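You operate a simulated robot arm through the tools that you are given. There is no shell and no other tool. Be economical: measure what you need, move in short steps, check, and stop when the job is done.

You run a simulated robot arm. Do the job below in one go: nothing can be reset, and whatever is moved stays where it is left.

TASK
Wash the dye off the teal slide at the basin, then dry it on the plate at the 50 mark.
Fine: it lies on the white ribs; tap and warming plate end off; the slide stays on the plate.

It is judged by the outcome, as a careful person would: the job done as asked, and still so three seconds after it is handed in. It fails if anything else is knocked over, pushed out of place, dropped, spilled or broken.

THE ROBOT
A 7-joint arm with a two-finger parallel gripper on a trunk, on a base that drives. Base frame: it is fixed to the floor where the robot stands at the start and does not move with it; the origin is under the middle of the robot, x ahead of it, y to its left, z up. Readings come in m, rad, newtons and seconds.
Its first joint turns from -2.897 to 2.897 rad. Places, roughly: knob of the basin tap [0.5, 0, 0.8]; basin tap [0.5, -0.1, 0.9]; top of the warming plate [0.4, -1.8, 0.8]; dial of the warming plate [0.3, -1.8, 0.8]; tap of the rinse tank [0.5, -0.6, 0.8]; teal slide [-1.25, 0, 0.75]; orange slide [-1.25, 0, 0.75]; grey slide [-1.25, 0, 0.75]. Payload 3.91 kg.
The TCP is the grasp point between the finger pads, 0.03 m short of the fingertips. In the tool frame z runs along the fingers and y along their closing line. Largest opening 0.11 m; finger width 0.02, thickness 0.01; the body of the gripper, 0.048 by 0.112 m, starts 0.055 m behind the TCP.
Orientation is told as [roll, pitch, yaw] about the base's x, y, z axes, in that order, counted from this pose: with the fingers straight down and closing along the base's y, the tool's x points along the base's -x, its y along +y and its z along -z.

THE INTERFACE
- The arm moves only by the tool move_arm. Its argument "deltas" is a list that holds one entry, the list of rows, each a list of 7 numbers: the shift along the tool's x, y, z in m, then the turn, a rotation vector about the tool's x, y, z in rad, then the finger opening in m, from 0 to 0.11. In form: [[[x, y, z, rx, ry, rz, claw], ...]]. A call has 1 to 8 rows; each row shifts and turns the commanded pose from where the row before left it, along the tool's axes as they then stand. Each row takes 0.2 s and may step no farther than 0.05 m and 0.15 rad from the row before; otherwise, or with a gripper value out of range, the whole call is refused. Where a pose cannot be reached the arm comes as near as it can. A force on the tool above 40 N (or 10 N above the force at the start of the call, whichever is more), or a blocked arm, ends the call early, and 0.2 s more pass. Each finger travels about 0.153 m/s and halts on what it meets, pressing with about 38 N; the grip force reading is that of the motor and also rises with nothing between the fingers. The clock runs only during rows and for 0.2 s after the last one: add rows that do not move to give the fingers time. The reply holds the time, the measured pose of the TCP, the force on the tool along the base axes, the opening and the grip force, in the units named above and with some noise.
- Cameras (640 x 400 px; columns grow to the right, rows downward): "scene" is now at [-0.0037, 0.1104, 1.4478]; the picture's right is [-0.46, -0.89, 0.00], its down [-0.61, 0.31, -0.73] and it looks along [0.65, -0.34, -0.68] (base axes); focal length 256 px, centre (320, 200). "wrist" rides on the gripper at [0.077, 0.007, -0.114] in the tool frame; the picture's right is [-0.09, 1.00, 0.00], its down [-0.80, -0.07, -0.59] and it looks along [-0.59, -0.05, 0.80] (tool axes); focal length 270 px, centre (320, 200). There is no depth. A picture from a camera that has moved, and an enlarged one, comes with that camera's place and axes in the base frame and with its lens.
- camera(camera): a new picture of that camera. It takes no simulated time.
- raise_lower(by): slides the trunk up (or, below 0, down) by that many m; the arm and the scene camera ride with it, the base frame stays. It gives what a move gives, with no picture.
- roll_base(legs): drives the robot by 1 to 6 legs, each [ahead, turn to the left] in m and rad, along the robot's own axes; the way and the turn of a leg run together, so that a leg with both is an arc; at most 1.5 m and 3.142 rad a leg. The arm and the cameras ride along, it lands a little off, and it stops where it bumps. It gives what a move gives.
- aim_head(pan, tilt): turns the head with the scene camera to pan (to the left, within 2.705 rad either way) and tilt (down, from -0.506 to 1.204), counted from straight ahead of the robot. It gives what a move gives.
- enlarge(camera, box): a new picture of the part [left, top, right, bottom] of that camera's present view, enlarged. It takes no simulated time.
- sign_off(): hands the job in; it is judged then, once.

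Work in short steps. Places have to be worked out from the pictures, the camera data and where the tool is seen: move nearer, look again, correct. Check each grasp and each placing, and mend what went wrong. You have 120 turns and 82 pictures in all, those below and enlarged ones among them. Open the gripper and draw the arm clear of the work before you hand the job in, unless the task says otherwise; then end with one line.

The tools are called as a command line: name --argument value ..., lists and objects as JSON in quotes. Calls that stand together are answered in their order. move_arm: Moves the arm, as the interface text tells. Its arguments: {"type":"object","properties":{"deltas":{"type":"array","items":{"type":"array","items":{"type":"array","items":{"type":"number"}}}}},"required":["deltas"]} The other tools are called the same way: raise_lower (by) slides the trunk up or down; roll_base (legs) drives the base; aim_head (pan, tilt) turns the head that bears the scene camera; camera (camera) takes a picture; enlarge (camera, box) takes an enlarged picture of a part of a camera's view; sign_off () hands the job in.

At the start:

```text
time_s: 0.0
ee_pos: [0.4537, -0.1112, 1.0706]
tcp_rot: [0.0, 0.0, 0.006]
force: [0.9, 0.2, 0.0]
opening: 0.11
grip_force: 0.0
trunk travel left (down, up): [-0.425, 0.185]
robot x, y, heading: [-0.0014, -0.0009, -0.001]
head pan, tilt: [-0.476, 0.75]
```

scene: 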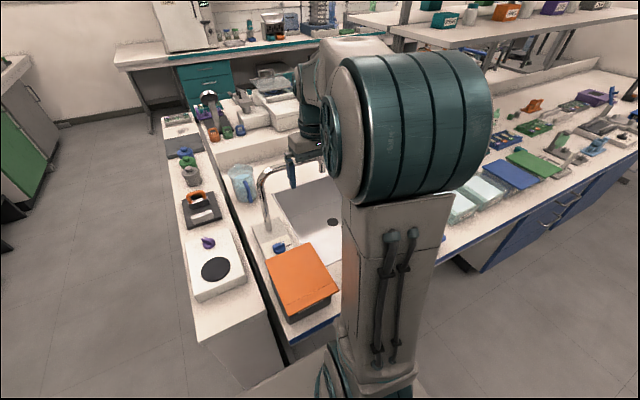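
wrist: 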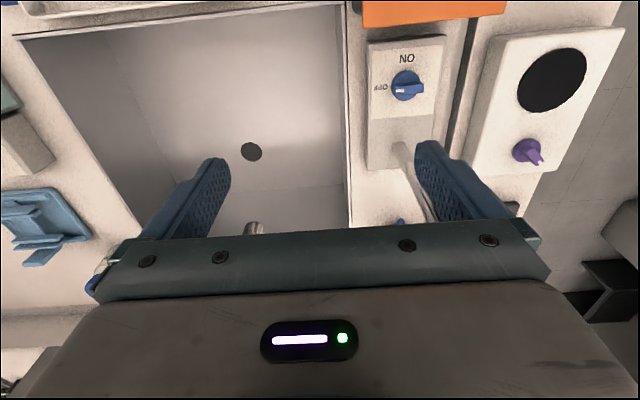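

The slides are behind the robot, so I look there, first to the back and then to the right side.

aim_head --pan 2.7 --tilt 0.6

camera --camera "scene"

aim_head --pan -1.4 --tilt 0.5

camera --camera "scene"

enlarge --camera "wrist" --box '[340, 0, 640, 240]'

```text
time_s: 2.7
ee_pos: [0.4538, -0.1109, 1.0714]
tcp_rot: [-0.001, 0.001, 0.007]
force: [-0.6, -0.9, -0.3]
opening: 0.1101
grip_force: 0.1
trunk travel left (down, up): [-0.425, 0.185]
robot x, y, heading: [0.0005, -0.002, 0.0]
head pan, tilt: [2.7, 0.6]
```

```text
79 pictures are left
camera scene: at [-0.1572, 0.1862, 1.4606], right [0.43, 0.9, 0.0], down [0.51, -0.24, -0.83], along [-0.75, 0.35, -0.56], focal length 256 px, centre (320, 200)
```

scene: 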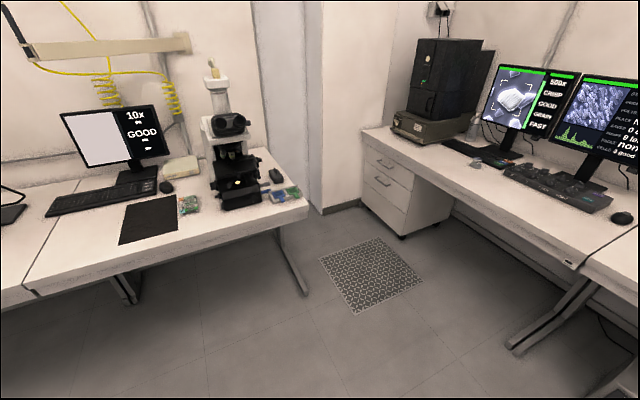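

```text
time_s: 6.0
ee_pos: [0.4542, -0.1104, 1.0709]
tcp_rot: [0.002, 0.0, 0.005]
force: [-0.2, -0.1, -0.2]
opening: 0.1101
grip_force: 0.1
trunk travel left (down, up): [-0.425, 0.185]
robot x, y, heading: [0.0002, 0.0018, -0.001]
head pan, tilt: [-1.4, 0.499]
```

```text
78 pictures are left
camera scene: at [-0.0618, 0.0587, 1.4697], right [-0.99, -0.17, 0.0], down [-0.08, 0.47, -0.88], along [0.15, -0.87, -0.48], focal length 256 px, centre (320, 200)
```

scene: 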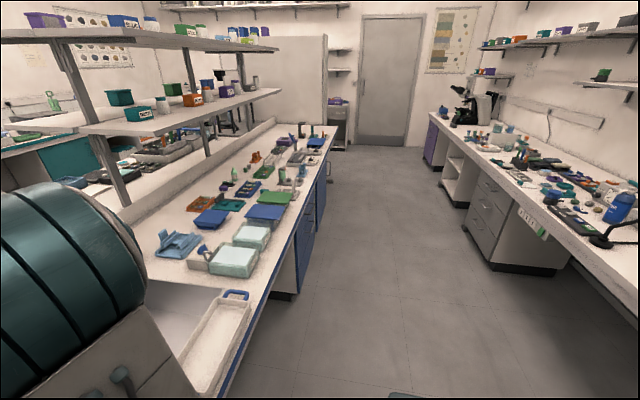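

```text
1.67 times, centred on (490, 120) of wrist
camera zoom: at [0.3757, -0.1041, 1.1861], right [0.08, 1.0, 0.0], down [0.8, -0.07, 0.59], along [0.59, -0.05, -0.8], focal length 450 px, centre (37, 333)
```

zoom: 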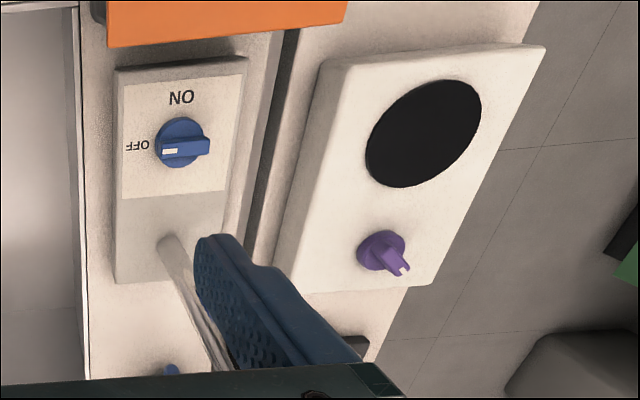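

The slides seem to be on the desk behind, by the microscope. I zoom in on it.

aim_head --pan 2.7 --tilt 0.75

enlarge --camera "scene" --box '[60, 60, 340, 235]'

```text
time_s: 9.4
ee_pos: [0.4535, -0.1096, 1.0702]
tcp_rot: [-0.001, -0.001, 0.007]
force: [-0.5, 0.5, 0.0]
opening: 0.1101
grip_force: 0.0
trunk travel left (down, up): [-0.425, 0.185]
robot x, y, heading: [0.0013, -0.0008, -0.002]
head pan, tilt: [2.7, 0.75]
```

```text
2.29 times, centred on (200, 148) of scene
camera zoom: at [-0.1523, 0.1838, 1.4477], right [0.43, 0.9, 0.0], down [0.62, -0.29, -0.73], along [-0.66, 0.31, -0.68], focal length 586 px, centre (594, 320)
```

zoom: 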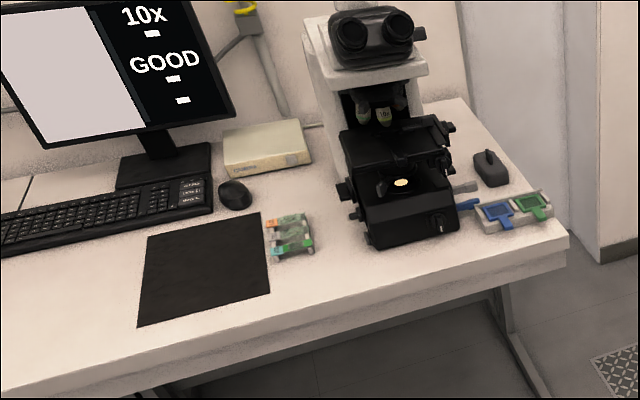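

The rack with the slides lies near (-1.3, 0.03). I turn round to the left and drive only part way, then look.

roll_base --legs '[[0, 1.57], [0, 1.57], [0.4, 0]]'

aim_head --pan 0.0 --tilt 0.8

camera --camera "scene"

camera --camera "wrist"

```text
time_s: 11.8
ee_pos: [0.4163, 0.2017, 1.0711]
tcp_rot: [0.0, 0.001, 0.699]
force: [1.0, -0.3, -0.8]
opening: 0.11
grip_force: 0.0
trunk travel left (down, up): [-0.425, 0.185]
robot x, y, heading: [-0.0041, -0.0063, 0.679]
head pan, tilt: [2.7, 0.75]
stopped in leg 1: the robot was blocked; the commanded pose is now the measured one
```

```text
time_s: 14.2
ee_pos: [0.4148, 0.2015, 1.0703]
tcp_rot: [-0.001, -0.001, 0.698]
force: [0.0, -0.3, 0.3]
opening: 0.1099
grip_force: 0.0
trunk travel left (down, up): [-0.425, 0.185]
robot x, y, heading: [-0.003, -0.0016, 0.682]
head pan, tilt: [0.0, 0.799]
```

```text
75 pictures are left
camera scene: at [-0.0961, 0.1141, 1.4437], right [0.63, -0.78, 0.0], down [-0.56, -0.45, -0.7], along [0.54, 0.44, -0.72], focal length 256 px, centre (320, 200)
```

scene: 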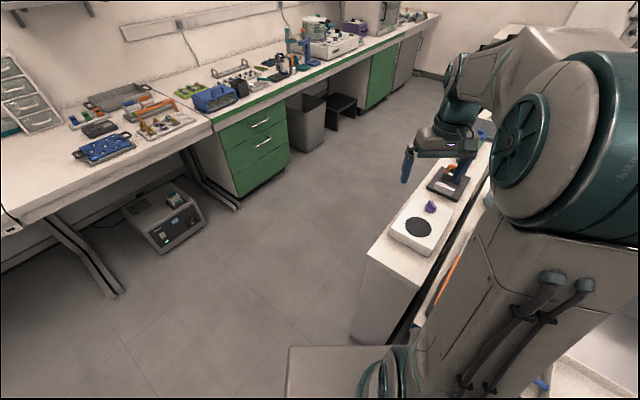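

```text
74 pictures are left
camera wrist: at [0.3515, 0.1568, 1.186], right [-0.57, 0.82, 0.0], down [0.66, 0.46, 0.59], along [0.49, 0.34, -0.8], focal length 270 px, centre (320, 200)
```

wrist: 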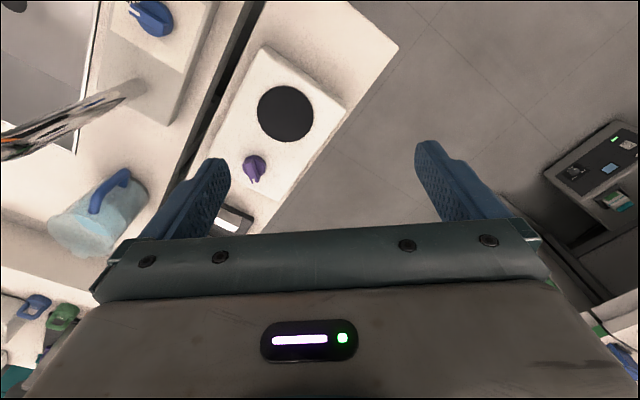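

A base corner likely touched the bench. I turn back slightly, reverse clear of it, then finish the turn.

roll_base --legs '[[0, -0.15], [-0.35, 0], [0, 1.3], [0, 1.3]]'

camera --camera "scene"

```text
time_s: 23.5
ee_pos: [-0.7649, -0.0653, 1.071]
tcp_rot: [0.001, 0.0, 3.129]
force: [0.2, 0.0, -0.3]
opening: 0.1098
grip_force: 0.0
trunk travel left (down, up): [-0.425, 0.185]
robot x, y, heading: [-0.315, -0.1837, 3.113]
head pan, tilt: [0.0, 0.799]
```

```text
73 pictures are left
camera scene: at [-0.3224, -0.3353, 1.4437], right [0.03, 1.0, 0.0], down [0.72, -0.02, -0.7], along [-0.7, 0.02, -0.72], focal length 256 px, centre (320, 200)
```

scene: 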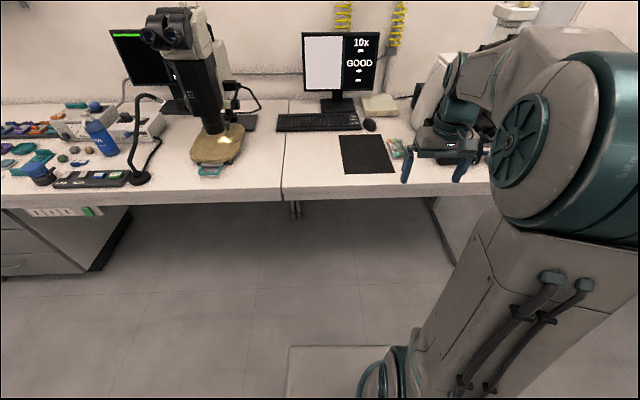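

I drive 0.38 ahead and look down at the rack with the wrist camera.

roll_base --legs '[[0.36, 0]]'

camera --camera "wrist"

camera --camera "scene"

```text
time_s: 25.9
ee_pos: [-1.1299, -0.0537, 1.0702]
tcp_rot: [0.001, 0.001, 3.13]
force: [0.3, -0.7, 0.8]
opening: 0.1098
grip_force: 0.2
trunk travel left (down, up): [-0.425, 0.185]
robot x, y, heading: [-0.6732, -0.1716, 3.113]
head pan, tilt: [0.0, 0.799]
```

```text
72 pictures are left
camera wrist: at [-1.0534, -0.0621, 1.186], right [-0.1, -0.99, 0.0], down [-0.8, 0.08, 0.59], along [-0.59, 0.06, -0.8], focal length 270 px, centre (320, 200)
```

wrist: 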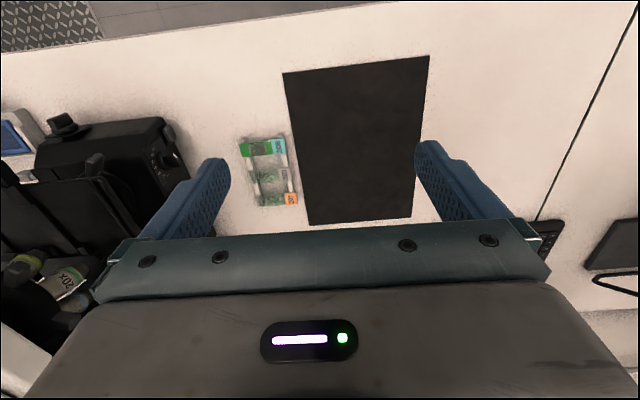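

```text
71 pictures are left
camera scene: at [-0.6874, -0.3245, 1.4437], right [0.03, 1.0, 0.0], down [0.72, -0.02, -0.7], along [-0.7, 0.02, -0.72], focal length 256 px, centre (320, 200)
```

scene: 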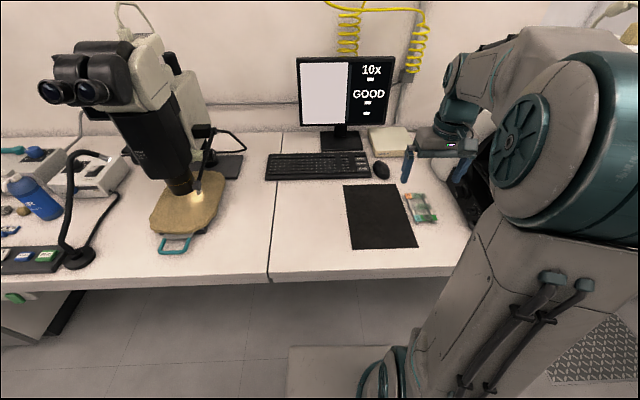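

enlarge --camera "wrist" --box '[215, 120, 325, 220]'

enlarge --camera "scene" --box '[380, 170, 480, 235]'

```text
4.00 times, centred on (270, 170) of wrist
camera zoom: at [-1.0534, -0.0621, 1.186], right [-0.1, -0.99, 0.0], down [-0.8, 0.08, 0.59], along [-0.59, 0.06, -0.8], focal length 1081 px, centre (520, 320)
```

zoom: 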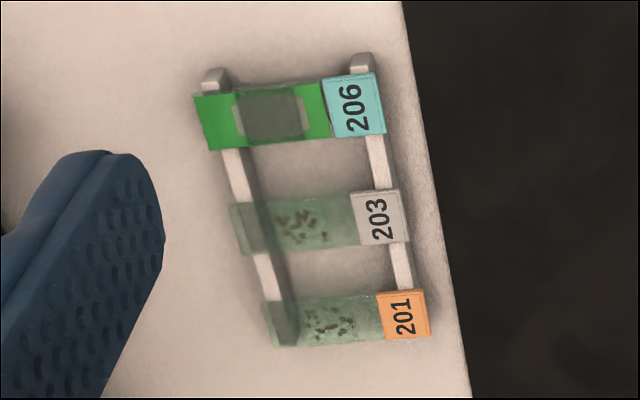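

```text
6.15 times, centred on (430, 202) of scene
camera zoom: at [-0.6874, -0.3245, 1.4437], right [0.03, 1.0, 0.0], down [0.72, -0.02, -0.7], along [-0.7, 0.02, -0.72], focal length 1577 px, centre (-357, 185)
```

zoom: 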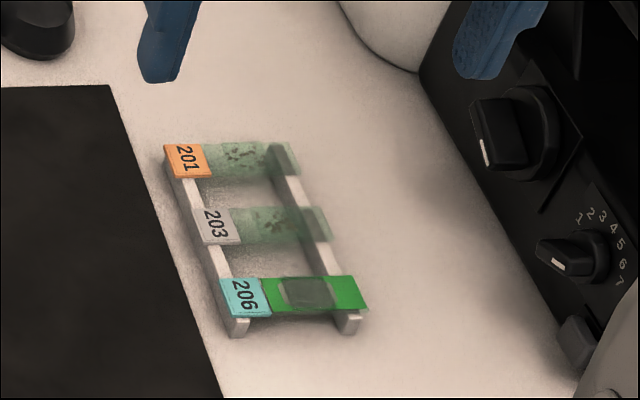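

The rack holds the teal slide (206) nearest to me, dye up. Since the hand holding the slide can't turn the tap, I'll go and open the basin tap first.

roll_base --legs '[[-0.36, 0], [0, -1.555], [0, -1.555], [0.26, 0]]'

aim_head --pan 0.15 --tilt 0.85

camera --camera "scene"

camera --camera "wrist"

```text
time_s: 37.2
ee_pos: [0.4064, -0.2801, 1.0706]
tcp_rot: [0.001, 0.001, 0.03]
force: [0.9, -0.4, 0.8]
opening: 0.11
grip_force: 0.1
trunk travel left (down, up): [-0.425, 0.185]
robot x, y, heading: [-0.0508, -0.1836, 0.013]
head pan, tilt: [0.0, 0.799]
```

```text
time_s: 37.9
ee_pos: [0.4059, -0.2801, 1.0711]
tcp_rot: [0.0, 0.0, 0.031]
force: [0.2, 0.5, 0.1]
opening: 0.11
grip_force: 0.0
trunk travel left (down, up): [-0.425, 0.185]
robot x, y, heading: [-0.0518, -0.1811, 0.014]
head pan, tilt: [0.15, 0.85]
```

```text
68 pictures are left
camera scene: at [-0.052, -0.0218, 1.4397], right [0.16, -0.99, 0.0], down [-0.74, -0.12, -0.66], along [0.65, 0.11, -0.75], focal length 256 px, centre (320, 200)
```

scene: 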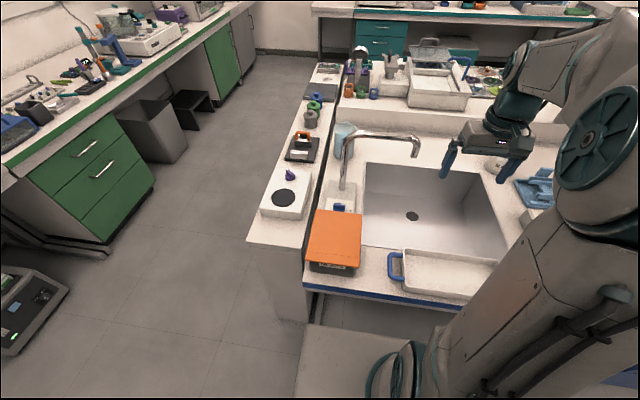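

```text
67 pictures are left
camera wrist: at [0.3286, -0.2764, 1.1861], right [0.06, 1.0, 0.0], down [0.8, -0.05, 0.59], along [0.59, -0.03, -0.8], focal length 270 px, centre (320, 200)
```

wrist: 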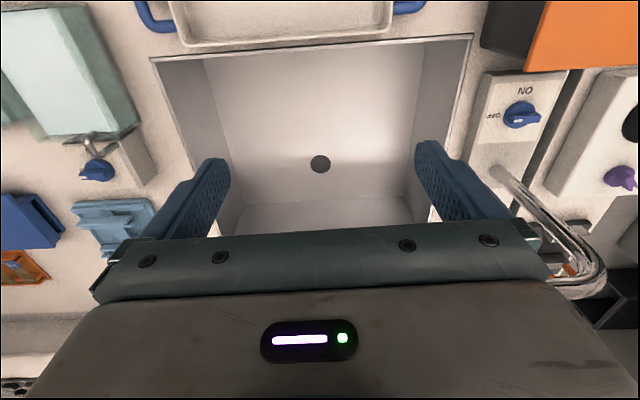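

Knob is near (0.475, 0.003), pointing OFF toward -y, with ON toward -x. I move above it at a safe height.

move_arm --deltas '[[[-0.0108, 0.0468, 0, 0, 0, 0, 0.06], [-0.0108, 0.0468, 0, 0, 0, 0, 0.06], [-0.0108, 0.0468, 0, 0, 0, 0, 0.06], [-0.0108, 0.0468, 0, 0, 0, 0, 0.06], [-0.0108, 0.0468, 0, 0, 0, 0, 0.06], [-0.0108, 0.0468, 0, 0, 0, 0, 0.06], [0, 0, 0, 0, 0, 0, 0.06]]]'

camera --camera "wrist"

enlarge --camera "scene" --box '[260, 90, 460, 290]'

```text
time_s: 39.5
ee_pos: [0.4627, 0.006, 1.0705]
tcp_rot: [0.002, 0.002, 0.031]
force: [-0.6, 0.6, -0.8]
opening: 0.06
grip_force: 0.0
trunk travel left (down, up): [-0.425, 0.185]
robot x, y, heading: [-0.0513, -0.182, 0.016]
head pan, tilt: [0.15, 0.85]
```

```text
66 pictures are left
camera wrist: at [0.3844, 0.0097, 1.1858], right [0.06, 1.0, 0.0], down [0.8, -0.05, 0.59], along [0.59, -0.03, -0.8], focal length 270 px, centre (320, 200)
```

wrist: 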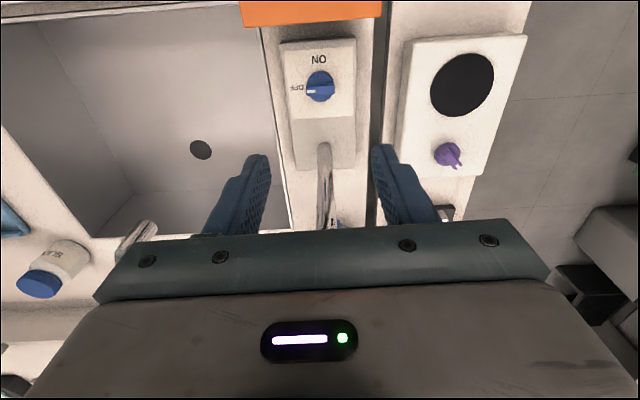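

```text
2.00 times, centred on (360, 190) of scene
camera zoom: at [-0.0519, -0.0215, 1.4397], right [0.16, -0.99, 0.0], down [-0.74, -0.12, -0.66], along [0.65, 0.11, -0.75], focal length 513 px, centre (240, 220)
```

zoom: 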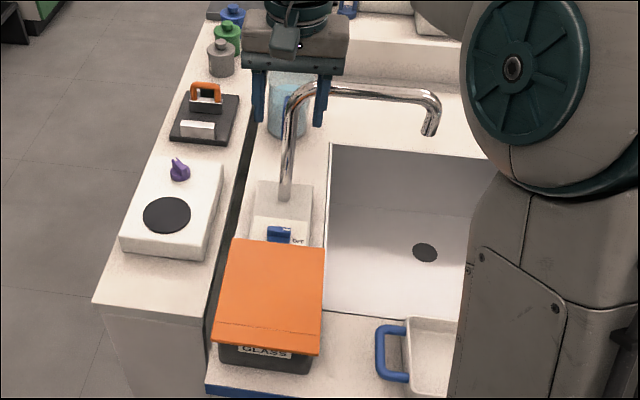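

Knob is at about (0.476, 0.0065, 0.805). I turn the hand 90 degrees above it so the fingers straddle the bar across x.

move_arm --deltas '[[[-0.013, 0, 0, 0, 0, -0.14, 0.05], [0, 0, 0, 0, 0, -0.14, 0.05], [0, 0, 0, 0, 0, -0.14, 0.05], [0, 0, 0, 0, 0, -0.14, 0.05], [0, 0, 0, 0, 0, -0.14, 0.05], [0, 0, 0, 0, 0, -0.14, 0.05], [0, 0, 0, 0, 0, -0.14, 0.05], [0, 0, 0, 0, 0, -0.14, 0.05]]]'

move_arm --deltas '[[[0, 0, 0, 0, 0, -0.14, 0.05], [0, 0, 0, 0, 0, -0.14, 0.05], [0, 0, 0, 0, 0, -0.14, 0.05], [0, 0, 0.04, 0, 0, 0, 0.05], [0, 0, 0.04, 0, 0, 0, 0.05], [0, 0, 0.04, 0, 0, 0, 0.05]]]'

camera --camera "wrist"

enlarge --camera "scene" --box '[260, 90, 460, 290]'

```text
time_s: 41.3
ee_pos: [0.4757, 0.0027, 1.0706]
tcp_rot: [0.0, 0.0, 1.155]
force: [0.2, 0.2, -0.6]
opening: 0.0501
grip_force: 0.1
trunk travel left (down, up): [-0.425, 0.185]
robot x, y, heading: [-0.0501, -0.1813, 0.014]
head pan, tilt: [0.15, 0.85]
```

```text
time_s: 42.7
ee_pos: [0.4742, 0.0049, 0.9509]
tcp_rot: [0.001, -0.003, 1.572]
force: [-0.1, 0.4, 0.8]
opening: 0.0501
grip_force: 0.0
trunk travel left (down, up): [-0.425, 0.185]
robot x, y, heading: [-0.0492, -0.1831, 0.015]
head pan, tilt: [0.15, 0.85]
```

```text
64 pictures are left
camera wrist: at [0.4669, -0.0724, 1.0665], right [-1.0, 0.09, 0.0], down [0.07, 0.8, 0.59], along [0.05, 0.59, -0.8], focal length 270 px, centre (320, 200)
```

wrist: 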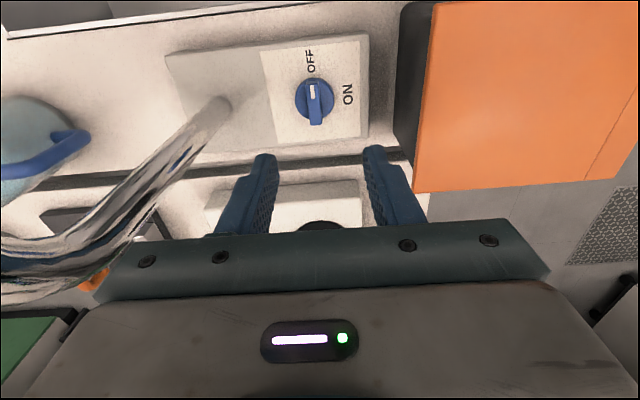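

```text
2.00 times, centred on (360, 190) of scene
camera zoom: at [-0.0518, -0.0216, 1.4397], right [0.16, -0.99, 0.0], down [-0.74, -0.12, -0.66], along [0.65, 0.11, -0.75], focal length 513 px, centre (240, 220)
```

zoom: 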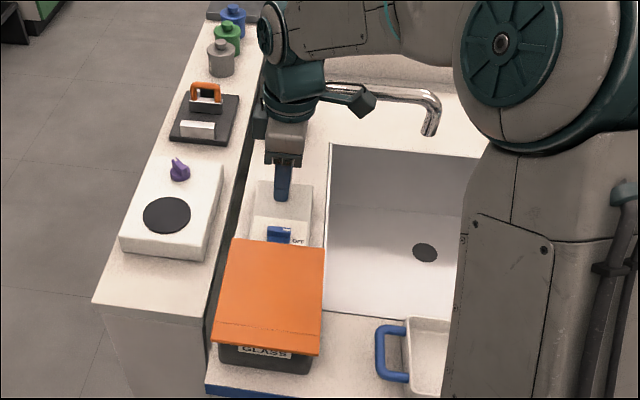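

I centre by 4 mm and lower the fingers around the knob.

move_arm --deltas '[[[0, -0.004, 0.04, 0, 0, 0, 0.05], [0, 0, 0.04, 0, 0, 0, 0.05], [0, 0, 0.03, 0, 0, 0, 0.05], [0, 0, 0.0, 0, 0, 0, 0.05]]]'

enlarge --camera "wrist" --box '[200, 60, 440, 220]'

enlarge --camera "scene" --box '[320, 150, 400, 230]'

```text
time_s: 43.7
ee_pos: [0.4809, 0.0052, 0.8395]
tcp_rot: [0.001, 0.0, 1.572]
force: [-1.0, 0.0, 0.7]
opening: 0.0498
grip_force: 0.0
trunk travel left (down, up): [-0.425, 0.185]
robot x, y, heading: [-0.0498, -0.1835, 0.017]
head pan, tilt: [0.15, 0.85]
```

```text
2.50 times, centred on (320, 140) of wrist
camera zoom: at [0.4715, -0.0713, 0.955], right [-1.0, 0.09, 0.0], down [0.07, 0.8, 0.59], along [0.05, 0.59, -0.8], focal length 676 px, centre (320, 350)
```

zoom: 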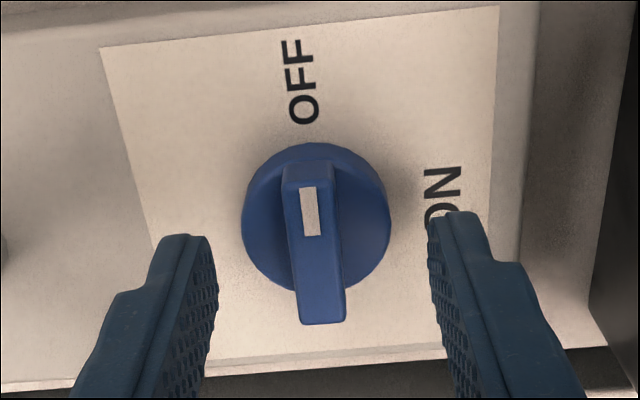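

```text
5.00 times, centred on (360, 190) of scene
camera zoom: at [-0.0518, -0.0216, 1.4397], right [0.16, -0.99, 0.0], down [-0.74, -0.12, -0.66], along [0.65, 0.11, -0.75], focal length 1281 px, centre (120, 250)
```

zoom: 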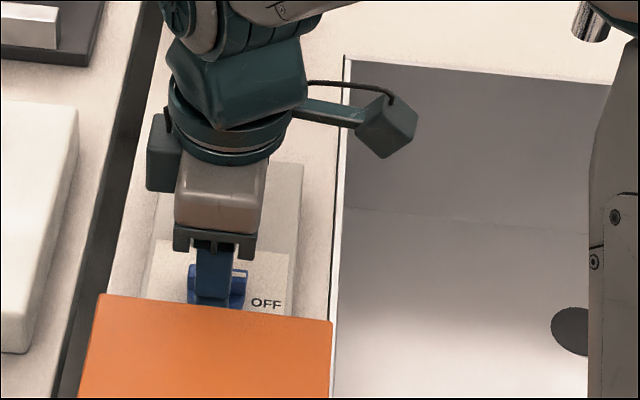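

The bar lies centred between the fingertips. I go down 9 mm and close.

move_arm --deltas '[[[0, 0, 0.009, 0, 0, 0, 0.05], [0, 0, 0, 0, 0, 0, 0.01], [0, 0, 0, 0, 0, 0, 0.01], [0, 0, 0, 0, 0, 0, 0.01]]]'

enlarge --camera "wrist" --box '[200, 60, 440, 220]'

```text
time_s: 44.7
ee_pos: [0.4803, 0.004, 0.8318]
tcp_rot: [0.0, 0.001, 1.571]
force: [6.4, 1.3, 5.5]
opening: 0.0117
grip_force: 45.0
trunk travel left (down, up): [-0.425, 0.185]
robot x, y, heading: [-0.0472, -0.1836, 0.013]
head pan, tilt: [0.15, 0.85]
```

```text
2.50 times, centred on (320, 140) of wrist
camera zoom: at [0.4721, -0.0724, 0.9471], right [-1.0, 0.09, 0.0], down [0.07, 0.8, 0.6], along [0.05, 0.59, -0.8], focal length 676 px, centre (320, 350)
```

zoom: 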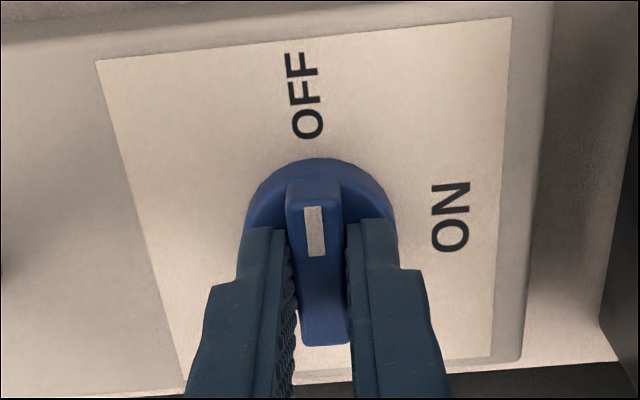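

Gripped (12 mm). I rotate clockwise (seen from above) toward ON.

move_arm --deltas '[[[0, 0, 0, 0, 0, 0.13, 0.01], [0, 0, 0, 0, 0, 0.13, 0.01], [0, 0, 0, 0, 0, 0.13, 0.01], [0, 0, 0, 0, 0, 0.13, 0.01], [0, 0, 0, 0, 0, 0.13, 0.01], [0, 0, 0, 0, 0, 0.13, 0.01]]]'

move_arm --deltas '[[[0, 0, 0, 0, 0, 0.13, 0.01], [0, 0, 0, 0, 0, 0.13, 0.01], [0, 0, 0, 0, 0, 0.13, 0.01], [0, 0, 0, 0, 0, 0.13, 0.01], [0, 0, 0, 0, 0, 0.13, 0.01], [0, 0, 0, 0, 0, 0.13, 0.01]]]'

camera --camera "wrist"

enlarge --camera "scene" --box '[310, 110, 510, 235]'

```text
time_s: 46.1
ee_pos: [0.4807, 0.0045, 0.8321]
tcp_rot: [-0.001, -0.002, 0.789]
force: [8.3, 15.1, 15.2]
opening: 0.0121
grip_force: 44.7
trunk travel left (down, up): [-0.425, 0.185]
robot x, y, heading: [-0.0496, -0.1797, 0.015]
head pan, tilt: [0.15, 0.85]
```

```text
time_s: 47.5
ee_pos: [0.4794, 0.0052, 0.833]
tcp_rot: [0.0, -0.002, 0.009]
force: [6.7, 24.9, 15.0]
opening: 0.0119
grip_force: 45.1
trunk travel left (down, up): [-0.425, 0.185]
robot x, y, heading: [-0.0484, -0.1813, 0.014]
head pan, tilt: [0.15, 0.85]
```

```text
59 pictures are left
camera wrist: at [0.4018, 0.0107, 0.947], right [0.08, 1.0, 0.0], down [0.8, -0.06, 0.6], along [0.59, -0.05, -0.8], focal length 270 px, centre (320, 200)
```

wrist: 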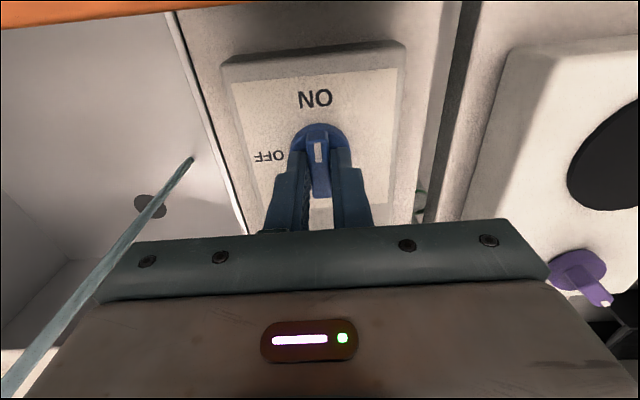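

```text
3.20 times, centred on (410, 172) of scene
camera zoom: at [-0.0529, -0.0191, 1.4394], right [0.17, -0.99, 0.0], down [-0.74, -0.13, -0.66], along [0.65, 0.11, -0.75], focal length 820 px, centre (32, 288)
```

zoom: 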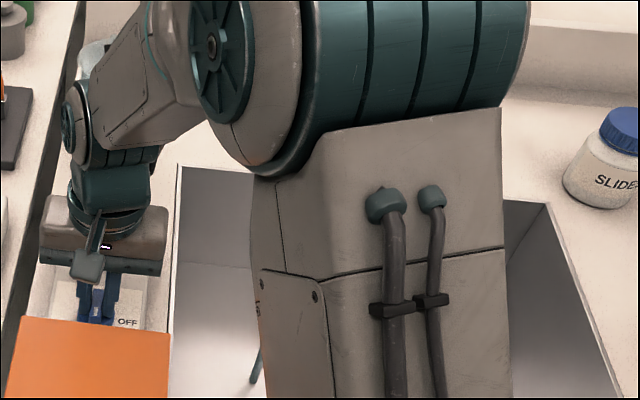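

Water is running, striking around (0.575, -0.195). I release the knob, rise, and look at the stream.

move_arm --deltas '[[[0, 0, 0, 0, 0, 0, 0.05], [0, 0, 0, 0, 0, 0, 0.05], [0, 0, -0.05, 0, 0, 0, 0.05], [0, 0, -0.05, 0, 0, 0, 0.05], [0, 0, -0.05, 0, 0, 0, 0.05], [0, 0, -0.05, 0, 0, 0, 0.05], [0, 0, -0.04, 0, 0, 0, 0.05]]]'

camera --camera "wrist"

enlarge --camera "scene" --box '[310, 110, 510, 235]'

```text
time_s: 49.1
ee_pos: [0.4812, 0.0022, 1.0703]
tcp_rot: [0.0, 0.0, 0.011]
force: [1.1, 0.4, 0.2]
opening: 0.0501
grip_force: 0.0
trunk travel left (down, up): [-0.425, 0.185]
robot x, y, heading: [-0.0513, -0.1812, 0.011]
head pan, tilt: [0.15, 0.85]
```

```text
57 pictures are left
camera wrist: at [0.4038, 0.0076, 1.1857], right [0.08, 1.0, 0.0], down [0.8, -0.06, 0.59], along [0.59, -0.05, -0.8], focal length 270 px, centre (320, 200)
```

wrist: 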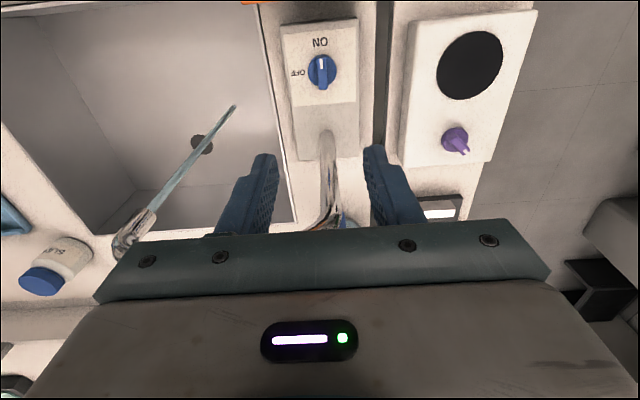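

```text
3.20 times, centred on (410, 172) of scene
camera zoom: at [-0.0521, -0.0216, 1.4397], right [0.16, -0.99, 0.0], down [-0.74, -0.12, -0.66], along [0.65, 0.11, -0.75], focal length 820 px, centre (32, 288)
```

zoom: 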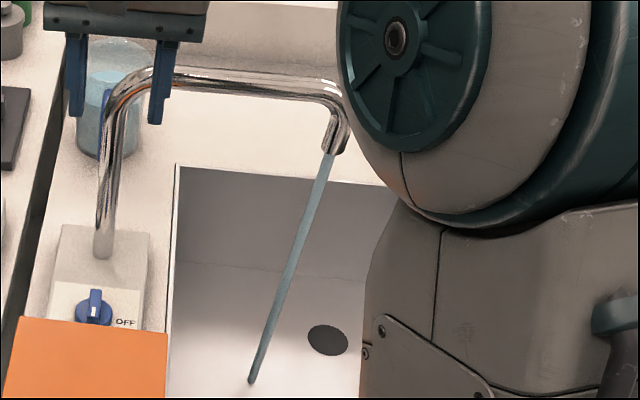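

Stream falls at (0.571, -0.193). The knob is at ON. Now I go back to the desk to fetch the slide.

roll_base --legs '[[-0.27, 0], [0, 1.56], [0, 1.56], [0.36, 0]]'

camera --camera "wrist"

```text
time_s: 60.5
ee_pos: [-1.2233, -0.3165, 1.07]
tcp_rot: [0.0, -0.001, 3.091]
force: [0.6, -0.7, -0.4]
opening: 0.0502
grip_force: 0.1
trunk travel left (down, up): [-0.425, 0.185]
robot x, y, heading: [-0.6812, -0.1649, 3.09]
head pan, tilt: [0.15, 0.85]
```

```text
55 pictures are left
camera wrist: at [-1.1477, -0.3267, 1.185], right [-0.14, -0.99, 0.0], down [-0.8, 0.11, 0.59], along [-0.59, 0.08, -0.8], focal length 270 px, centre (320, 200)
```

wrist: 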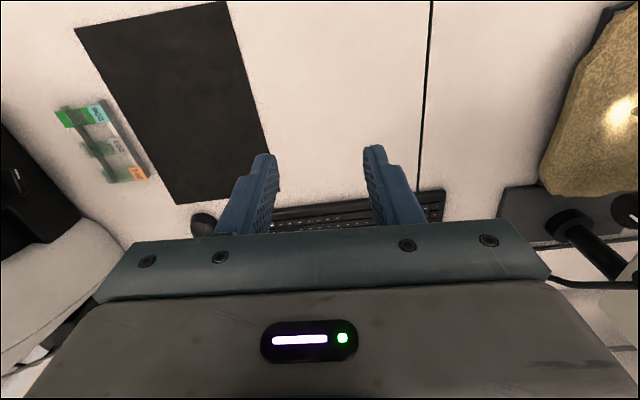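

I rotate the hand 90 degrees so the camera points away from the dyed end, then move over.

move_arm --deltas '[[[0, 0, 0, 0, 0, 0.138, 0.05], [0, 0, 0, 0, 0, 0.138, 0.05], [0, 0, 0, 0, 0, 0.138, 0.05], [0, 0, 0, 0, 0, 0.138, 0.05], [0, 0, 0, 0, 0, 0.138, 0.05], [0, 0, 0, 0, 0, 0.138, 0.05], [0, 0, 0, 0, 0, 0.138, 0.05], [0, 0, 0, 0, 0, 0.138, 0.05]]]'

move_arm --deltas '[[[0, 0, 0, 0, 0, 0.138, 0.05], [0, 0, 0, 0, 0, 0.138, 0.05], [0, 0, 0, 0, 0, 0.14, 0.05], [-0.045, 0, 0, 0, 0, 0, 0.05], [-0.045, 0, 0, 0, 0, 0, 0.05], [-0.045, 0, 0, 0, 0, 0, 0.05], [-0.045, 0, 0, 0, 0, 0, 0.05], [-0.045, 0, 0, 0, 0, 0, 0.05]]]'

camera --camera "wrist"

```text
time_s: 62.3
ee_pos: [-1.2225, -0.316, 1.0702]
tcp_rot: [0.001, 0.0, 1.985]
force: [0.2, 0.1, 1.2]
opening: 0.0501
grip_force: 0.1
trunk travel left (down, up): [-0.425, 0.185]
robot x, y, heading: [-0.6831, -0.1666, 3.093]
head pan, tilt: [0.15, 0.85]
```

```text
time_s: 64.1
ee_pos: [-1.2247, -0.0919, 1.0689]
tcp_rot: [0.0, 0.0, 1.57]
force: [-0.2, 0.2, 0.3]
opening: 0.0499
grip_force: 0.1
trunk travel left (down, up): [-0.425, 0.185]
robot x, y, heading: [-0.6785, -0.1639, 3.092]
head pan, tilt: [0.15, 0.85]
```

```text
54 pictures are left
camera wrist: at [-1.2326, -0.1685, 1.1845], right [-1.0, 0.09, 0.0], down [0.07, 0.8, 0.59], along [0.05, 0.59, -0.8], focal length 270 px, centre (320, 200)
```

wrist: 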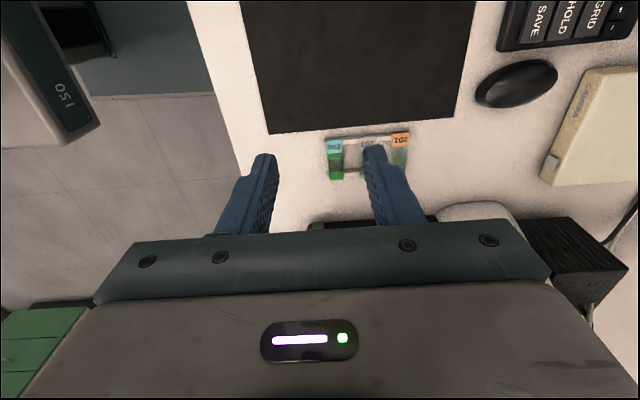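

Label at about (-1.239, 0.027). I move above the grip point (y≈0.045, just inside the rail) and part way down.

move_arm --deltas '[[[-0.045, 0.005, 0, 0, 0, 0, 0.05], [-0.045, 0.005, 0, 0, 0, 0, 0.05], [-0.045, 0.005, 0, 0, 0, 0, 0.05], [0, 0, 0.045, 0, 0, 0, 0.05], [0, 0, 0.045, 0, 0, 0, 0.05], [0, 0, 0.045, 0, 0, 0, 0.05], [0, 0, 0.03, 0, 0, 0, 0.05]]]'

enlarge --camera "wrist" --box '[200, 60, 440, 220]'

aim_head --pan -0.2 --tilt 0.8

camera --camera "scene"

```text
time_s: 65.7
ee_pos: [-1.2382, 0.043, 0.9037]
tcp_rot: [-0.001, -0.001, 1.571]
force: [0.0, 0.0, -1.3]
opening: 0.05
grip_force: 0.1
trunk travel left (down, up): [-0.425, 0.185]
robot x, y, heading: [-0.6816, -0.1661, 3.092]
head pan, tilt: [0.15, 0.85]
```

```text
2.50 times, centred on (320, 140) of wrist
camera zoom: at [-1.2455, -0.0343, 1.0188], right [-1.0, 0.09, 0.0], down [0.07, 0.8, 0.59], along [0.05, 0.59, -0.8], focal length 676 px, centre (320, 350)
```

zoom: 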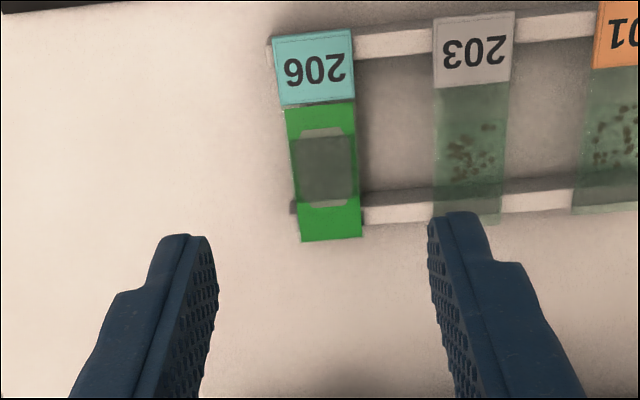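

```text
time_s: 66.5
ee_pos: [-1.238, 0.0439, 0.9039]
tcp_rot: [0.001, 0.0, 1.571]
force: [0.4, -0.3, -0.9]
opening: 0.0501
grip_force: 0.0
trunk travel left (down, up): [-0.425, 0.185]
robot x, y, heading: [-0.6792, -0.1658, 3.096]
head pan, tilt: [-0.201, 0.799]
```

```text
52 pictures are left
camera scene: at [-0.6911, -0.3007, 1.4437], right [0.25, 0.97, 0.0], down [0.69, -0.18, -0.7], along [-0.68, 0.17, -0.72], focal length 256 px, centre (320, 200)
```

scene: 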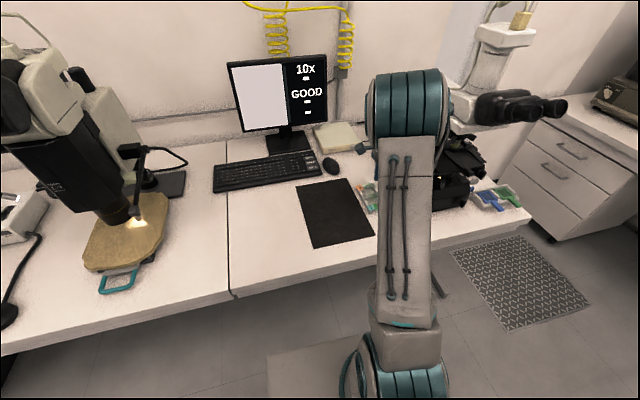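

Slide axis is at x≈-1.239 and aligned with y. I shift 3 mm toward the label and descend beside it.

move_arm --deltas '[[[0.003, 0.001, 0.04, 0, 0, 0, 0.05], [0, 0, 0.04, 0, 0, 0, 0.05], [0, 0, 0.022, 0, 0, 0, 0.05], [0, 0, 0, 0, 0, 0, 0.05]]]'

enlarge --camera "wrist" --box '[200, 60, 440, 220]'

```text
time_s: 67.5
ee_pos: [-1.2391, 0.0404, 0.8031]
tcp_rot: [0.001, 0.0, 1.571]
force: [0.0, 0.8, 0.1]
opening: 0.05
grip_force: 0.0
trunk travel left (down, up): [-0.425, 0.185]
robot x, y, heading: [-0.6837, -0.1626, 3.089]
head pan, tilt: [-0.201, 0.799]
```

```text
2.50 times, centred on (320, 140) of wrist
camera zoom: at [-1.2467, -0.0372, 0.918], right [-1.0, 0.09, 0.0], down [0.07, 0.8, 0.59], along [0.05, 0.59, -0.8], focal length 676 px, centre (320, 350)
```

zoom: 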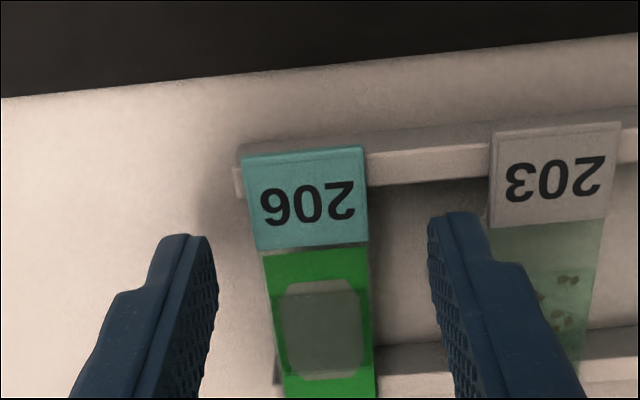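

Slide top ≈ 0.7725; fingertips just at that height and straddling it. Down 8 mm more, then close.

move_arm --deltas '[[[0, 0, 0.008, 0, 0, 0, 0.05], [0, 0, 0, 0, 0, 0, 0.05], [0, 0, 0, 0, 0, 0, 0.035], [0, 0, 0, 0, 0, 0, 0.02], [0, 0, 0, 0, 0, 0, 0.02]]]'

enlarge --camera "wrist" --box '[200, 60, 440, 220]'

```text
time_s: 68.7
ee_pos: [-1.2398, 0.04, 0.7945]
tcp_rot: [0.001, 0.001, 1.57]
force: [-0.7, 0.3, -0.5]
opening: 0.0243
grip_force: 37.9
trunk travel left (down, up): [-0.425, 0.185]
robot x, y, heading: [-0.6839, -0.1642, 3.091]
head pan, tilt: [-0.201, 0.799]
```

```text
2.50 times, centred on (320, 140) of wrist
camera zoom: at [-1.2473, -0.0364, 0.9107], right [-1.0, 0.09, 0.0], down [0.07, 0.8, 0.59], along [0.05, 0.59, -0.8], focal length 676 px, centre (320, 350)
```

zoom: 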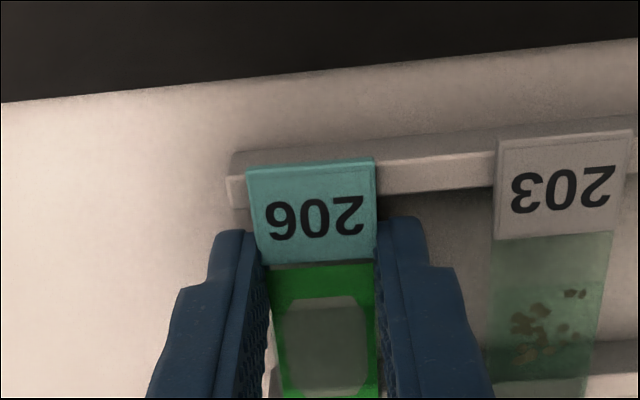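

Gripped at 24 mm. I lift straight up gently.

move_arm --deltas '[[[0, 0, -0.015, 0, 0, 0, 0.02], [0, 0, -0.03, 0, 0, 0, 0.02], [0, 0, -0.04, 0, 0, 0, 0.02], [0, 0, -0.05, 0, 0, 0, 0.02], [0, 0, -0.05, 0, 0, 0, 0.02], [0, 0, -0.05, 0, 0, 0, 0.02]]]'

enlarge --camera "wrist" --box '[200, 60, 440, 220]'

```text
time_s: 70.1
ee_pos: [-1.2372, 0.0411, 1.0316]
tcp_rot: [-0.002, 0.001, 1.57]
force: [0.1, 0.0, -0.1]
opening: 0.0245
grip_force: 37.2
trunk travel left (down, up): [-0.425, 0.185]
robot x, y, heading: [-0.679, -0.1663, 3.093]
head pan, tilt: [-0.201, 0.799]
```

```text
2.50 times, centred on (320, 140) of wrist
camera zoom: at [-1.2451, -0.0364, 1.1467], right [-1.0, 0.09, 0.0], down [0.07, 0.8, 0.59], along [0.05, 0.59, -0.8], focal length 676 px, centre (320, 350)
```

zoom: 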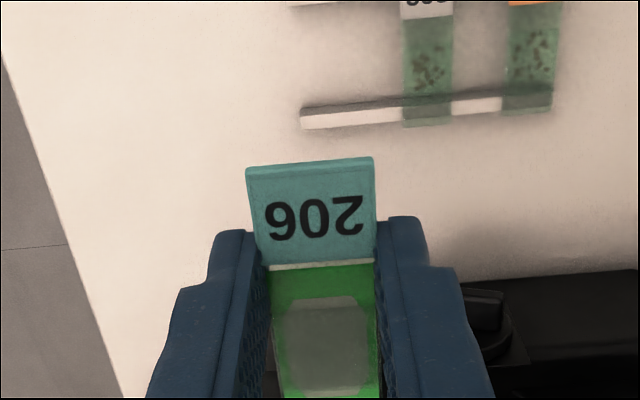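

Held well. I move away from the microscope and rotate the hand back to its straight-ahead orientation.

move_arm --deltas '[[[0.045, 0, -0.01, 0, 0, 0, 0.02], [0.045, 0, -0.01, 0, 0, 0, 0.02], [0.045, 0, -0.01, 0, 0, 0, 0.02], [0.045, 0, -0.01, 0, 0, 0, 0.02], [0, 0, 0, 0, 0, -0.138, 0.02], [0, 0, 0, 0, 0, -0.138, 0.02], [0, 0, 0, 0, 0, -0.138, 0.02], [0, 0, 0, 0, 0, -0.138, 0.02]]]'

move_arm --deltas '[[[0, 0, 0, 0, 0, -0.138, 0.02], [0, 0, 0, 0, 0, -0.138, 0.02], [0, 0, 0, 0, 0, -0.138, 0.02], [0, 0, 0, 0, 0, -0.138, 0.02], [0, 0, 0, 0, 0, -0.138, 0.02], [0, 0, 0, 0, 0, -0.138, 0.02], [0, 0, 0, 0, 0, -0.138, 0.02]]]'

roll_base --legs '[[-0.36, 0], [0, -1.54], [0, -1.54], [0.22, 0]]'

camera --camera "wrist"

```text
time_s: 71.9
ee_pos: [-1.2388, -0.1372, 1.0701]
tcp_rot: [0.0, 0.0, 2.123]
force: [0.6, -0.1, 0.7]
opening: 0.0244
grip_force: 38.4
trunk travel left (down, up): [-0.425, 0.185]
robot x, y, heading: [-0.6787, -0.1672, 3.091]
head pan, tilt: [-0.201, 0.799]
```

```text
time_s: 73.5
ee_pos: [-1.2382, -0.1396, 1.0705]
tcp_rot: [0.002, 0.001, 3.091]
force: [0.2, 0.6, -0.9]
opening: 0.0243
grip_force: 38.4
trunk travel left (down, up): [-0.425, 0.185]
robot x, y, heading: [-0.6778, -0.1663, 3.094]
head pan, tilt: [-0.201, 0.799]
```

```text
time_s: 84.5
ee_pos: [0.4473, -0.1477, 1.0715]
tcp_rot: [-0.001, 0.0, 0.04]
force: [-0.1, -0.2, -0.7]
opening: 0.0246
grip_force: 38.0
trunk travel left (down, up): [-0.425, 0.185]
robot x, y, heading: [-0.1092, -0.1698, 0.047]
head pan, tilt: [-0.201, 0.799]
```

```text
48 pictures are left
camera wrist: at [0.3699, -0.1444, 1.1858], right [0.05, 1.0, 0.0], down [0.8, -0.04, 0.59], along [0.59, -0.03, -0.8], focal length 270 px, centre (320, 200)
```

wrist: 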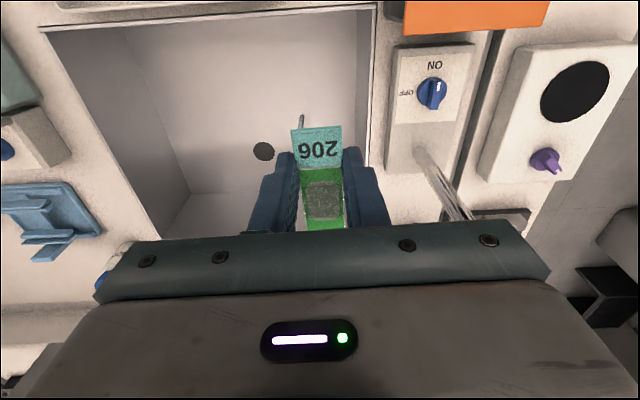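

Slide is intact over the basin. I tilt the hand back by 0.5 rad so it clears the spout, and shift to y = -0.193.

move_arm --deltas '[[[0, -0.0115, 0, 0, -0.125, 0, 0.02], [0, -0.0115, 0, 0, -0.125, 0, 0.02], [0, -0.0115, 0, 0, -0.125, 0, 0.02], [0, -0.0115, 0, 0, -0.125, 0, 0.02], [0.0192, 0, 0.0351, 0, 0, 0, 0.02], [0.0192, 0, 0.0351, 0, 0, 0, 0.02], [0.0192, 0, 0.0351, 0, 0, 0, 0.02], [0.0192, 0, 0.0351, 0, 0, 0, 0.02]]]'

aim_head --pan 0.0 --tilt 0.7

camera --camera "scene"

camera --camera "wrist"

```text
time_s: 86.3
ee_pos: [0.4528, -0.193, 0.9088]
tcp_rot: [0.001, -0.5, 0.042]
force: [-0.7, 0.4, 0.0]
opening: 0.0244
grip_force: 38.1
trunk travel left (down, up): [-0.425, 0.185]
robot x, y, heading: [-0.1133, -0.1776, 0.048]
head pan, tilt: [-0.201, 0.799]
```

```text
time_s: 87.1
ee_pos: [0.4527, -0.1925, 0.9079]
tcp_rot: [0.001, -0.499, 0.04]
force: [-0.3, -0.8, -0.3]
opening: 0.0245
grip_force: 38.3
trunk travel left (down, up): [-0.425, 0.185]
robot x, y, heading: [-0.1085, -0.1753, 0.048]
head pan, tilt: [0.0, 0.7]
```

```text
47 pictures are left
camera scene: at [-0.1093, -0.0244, 1.452], right [0.04, -1.0, 0.0], down [-0.64, -0.03, -0.76], along [0.76, 0.03, -0.64], focal length 256 px, centre (320, 200)
```

scene: 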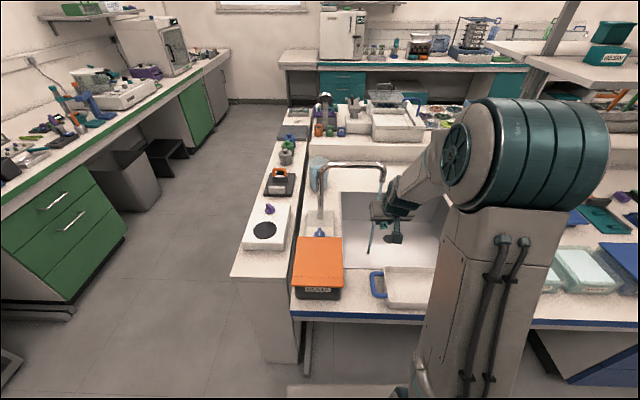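

```text
46 pictures are left
camera wrist: at [0.3285, -0.1913, 0.9734], right [0.04, 1.0, 0.04], down [0.42, -0.05, 0.91], along [0.91, -0.02, -0.42], focal length 270 px, centre (320, 200)
```

wrist: 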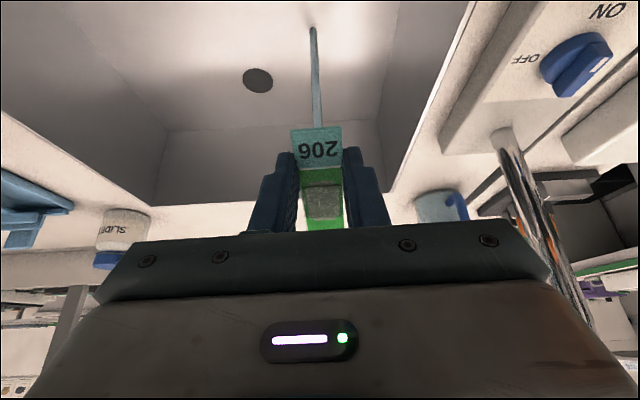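

Stream is aligned with the slide in y. Descend 4 cm more, then move forward under the stream.

move_arm --deltas '[[[0.0192, 0, 0.0351, 0, 0, 0, 0.02], [-0.022, 0, 0.012, 0, 0, 0, 0.02], [-0.022, 0, 0.012, 0, 0, 0, 0.02], [-0.022, 0, 0.012, 0, 0, 0, 0.02], [-0.008, 0, 0.0045, 0, 0, 0, 0.02], [0, 0, 0, 0, 0, 0, 0.02]]]'

enlarge --camera "wrist" --box '[200, 60, 440, 260]'

enlarge --camera "scene" --box '[330, 140, 450, 270]'

```text
time_s: 88.5
ee_pos: [0.5342, -0.1889, 0.8706]
tcp_rot: [0.001, -0.498, 0.041]
force: [0.9, 0.1, -0.9]
opening: 0.0244
grip_force: 38.2
trunk travel left (down, up): [-0.425, 0.185]
robot x, y, heading: [-0.1069, -0.1755, 0.046]
head pan, tilt: [0.0, 0.7]
```

```text
2.00 times, centred on (320, 160) of wrist
camera zoom: at [0.4103, -0.1876, 0.9349], right [0.04, 1.0, 0.04], down [0.42, -0.05, 0.91], along [0.91, -0.02, -0.42], focal length 541 px, centre (320, 280)
```

zoom: 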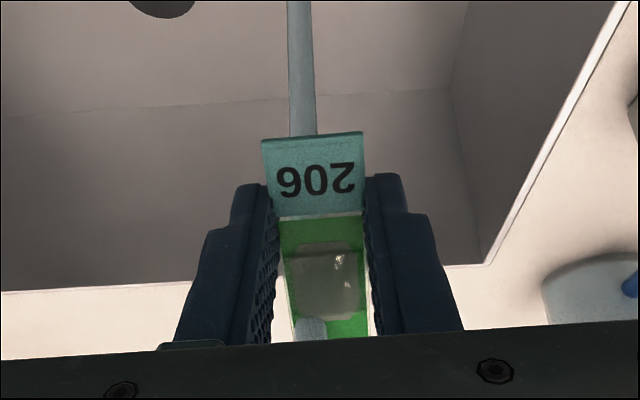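

```text
3.08 times, centred on (390, 205) of scene
camera zoom: at [-0.1093, -0.0244, 1.452], right [0.04, -1.0, 0.0], down [-0.64, -0.03, -0.76], along [0.76, 0.03, -0.64], focal length 788 px, centre (105, 185)
```

zoom: 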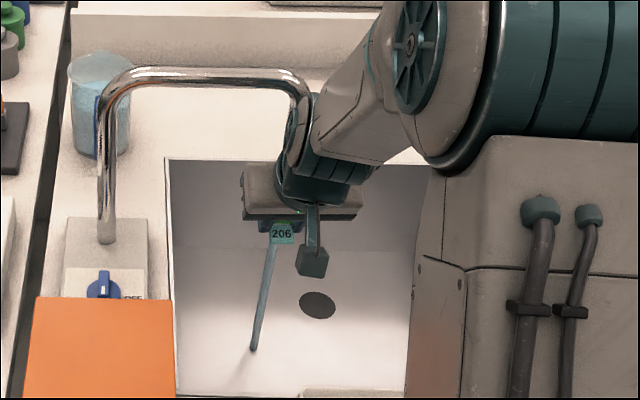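

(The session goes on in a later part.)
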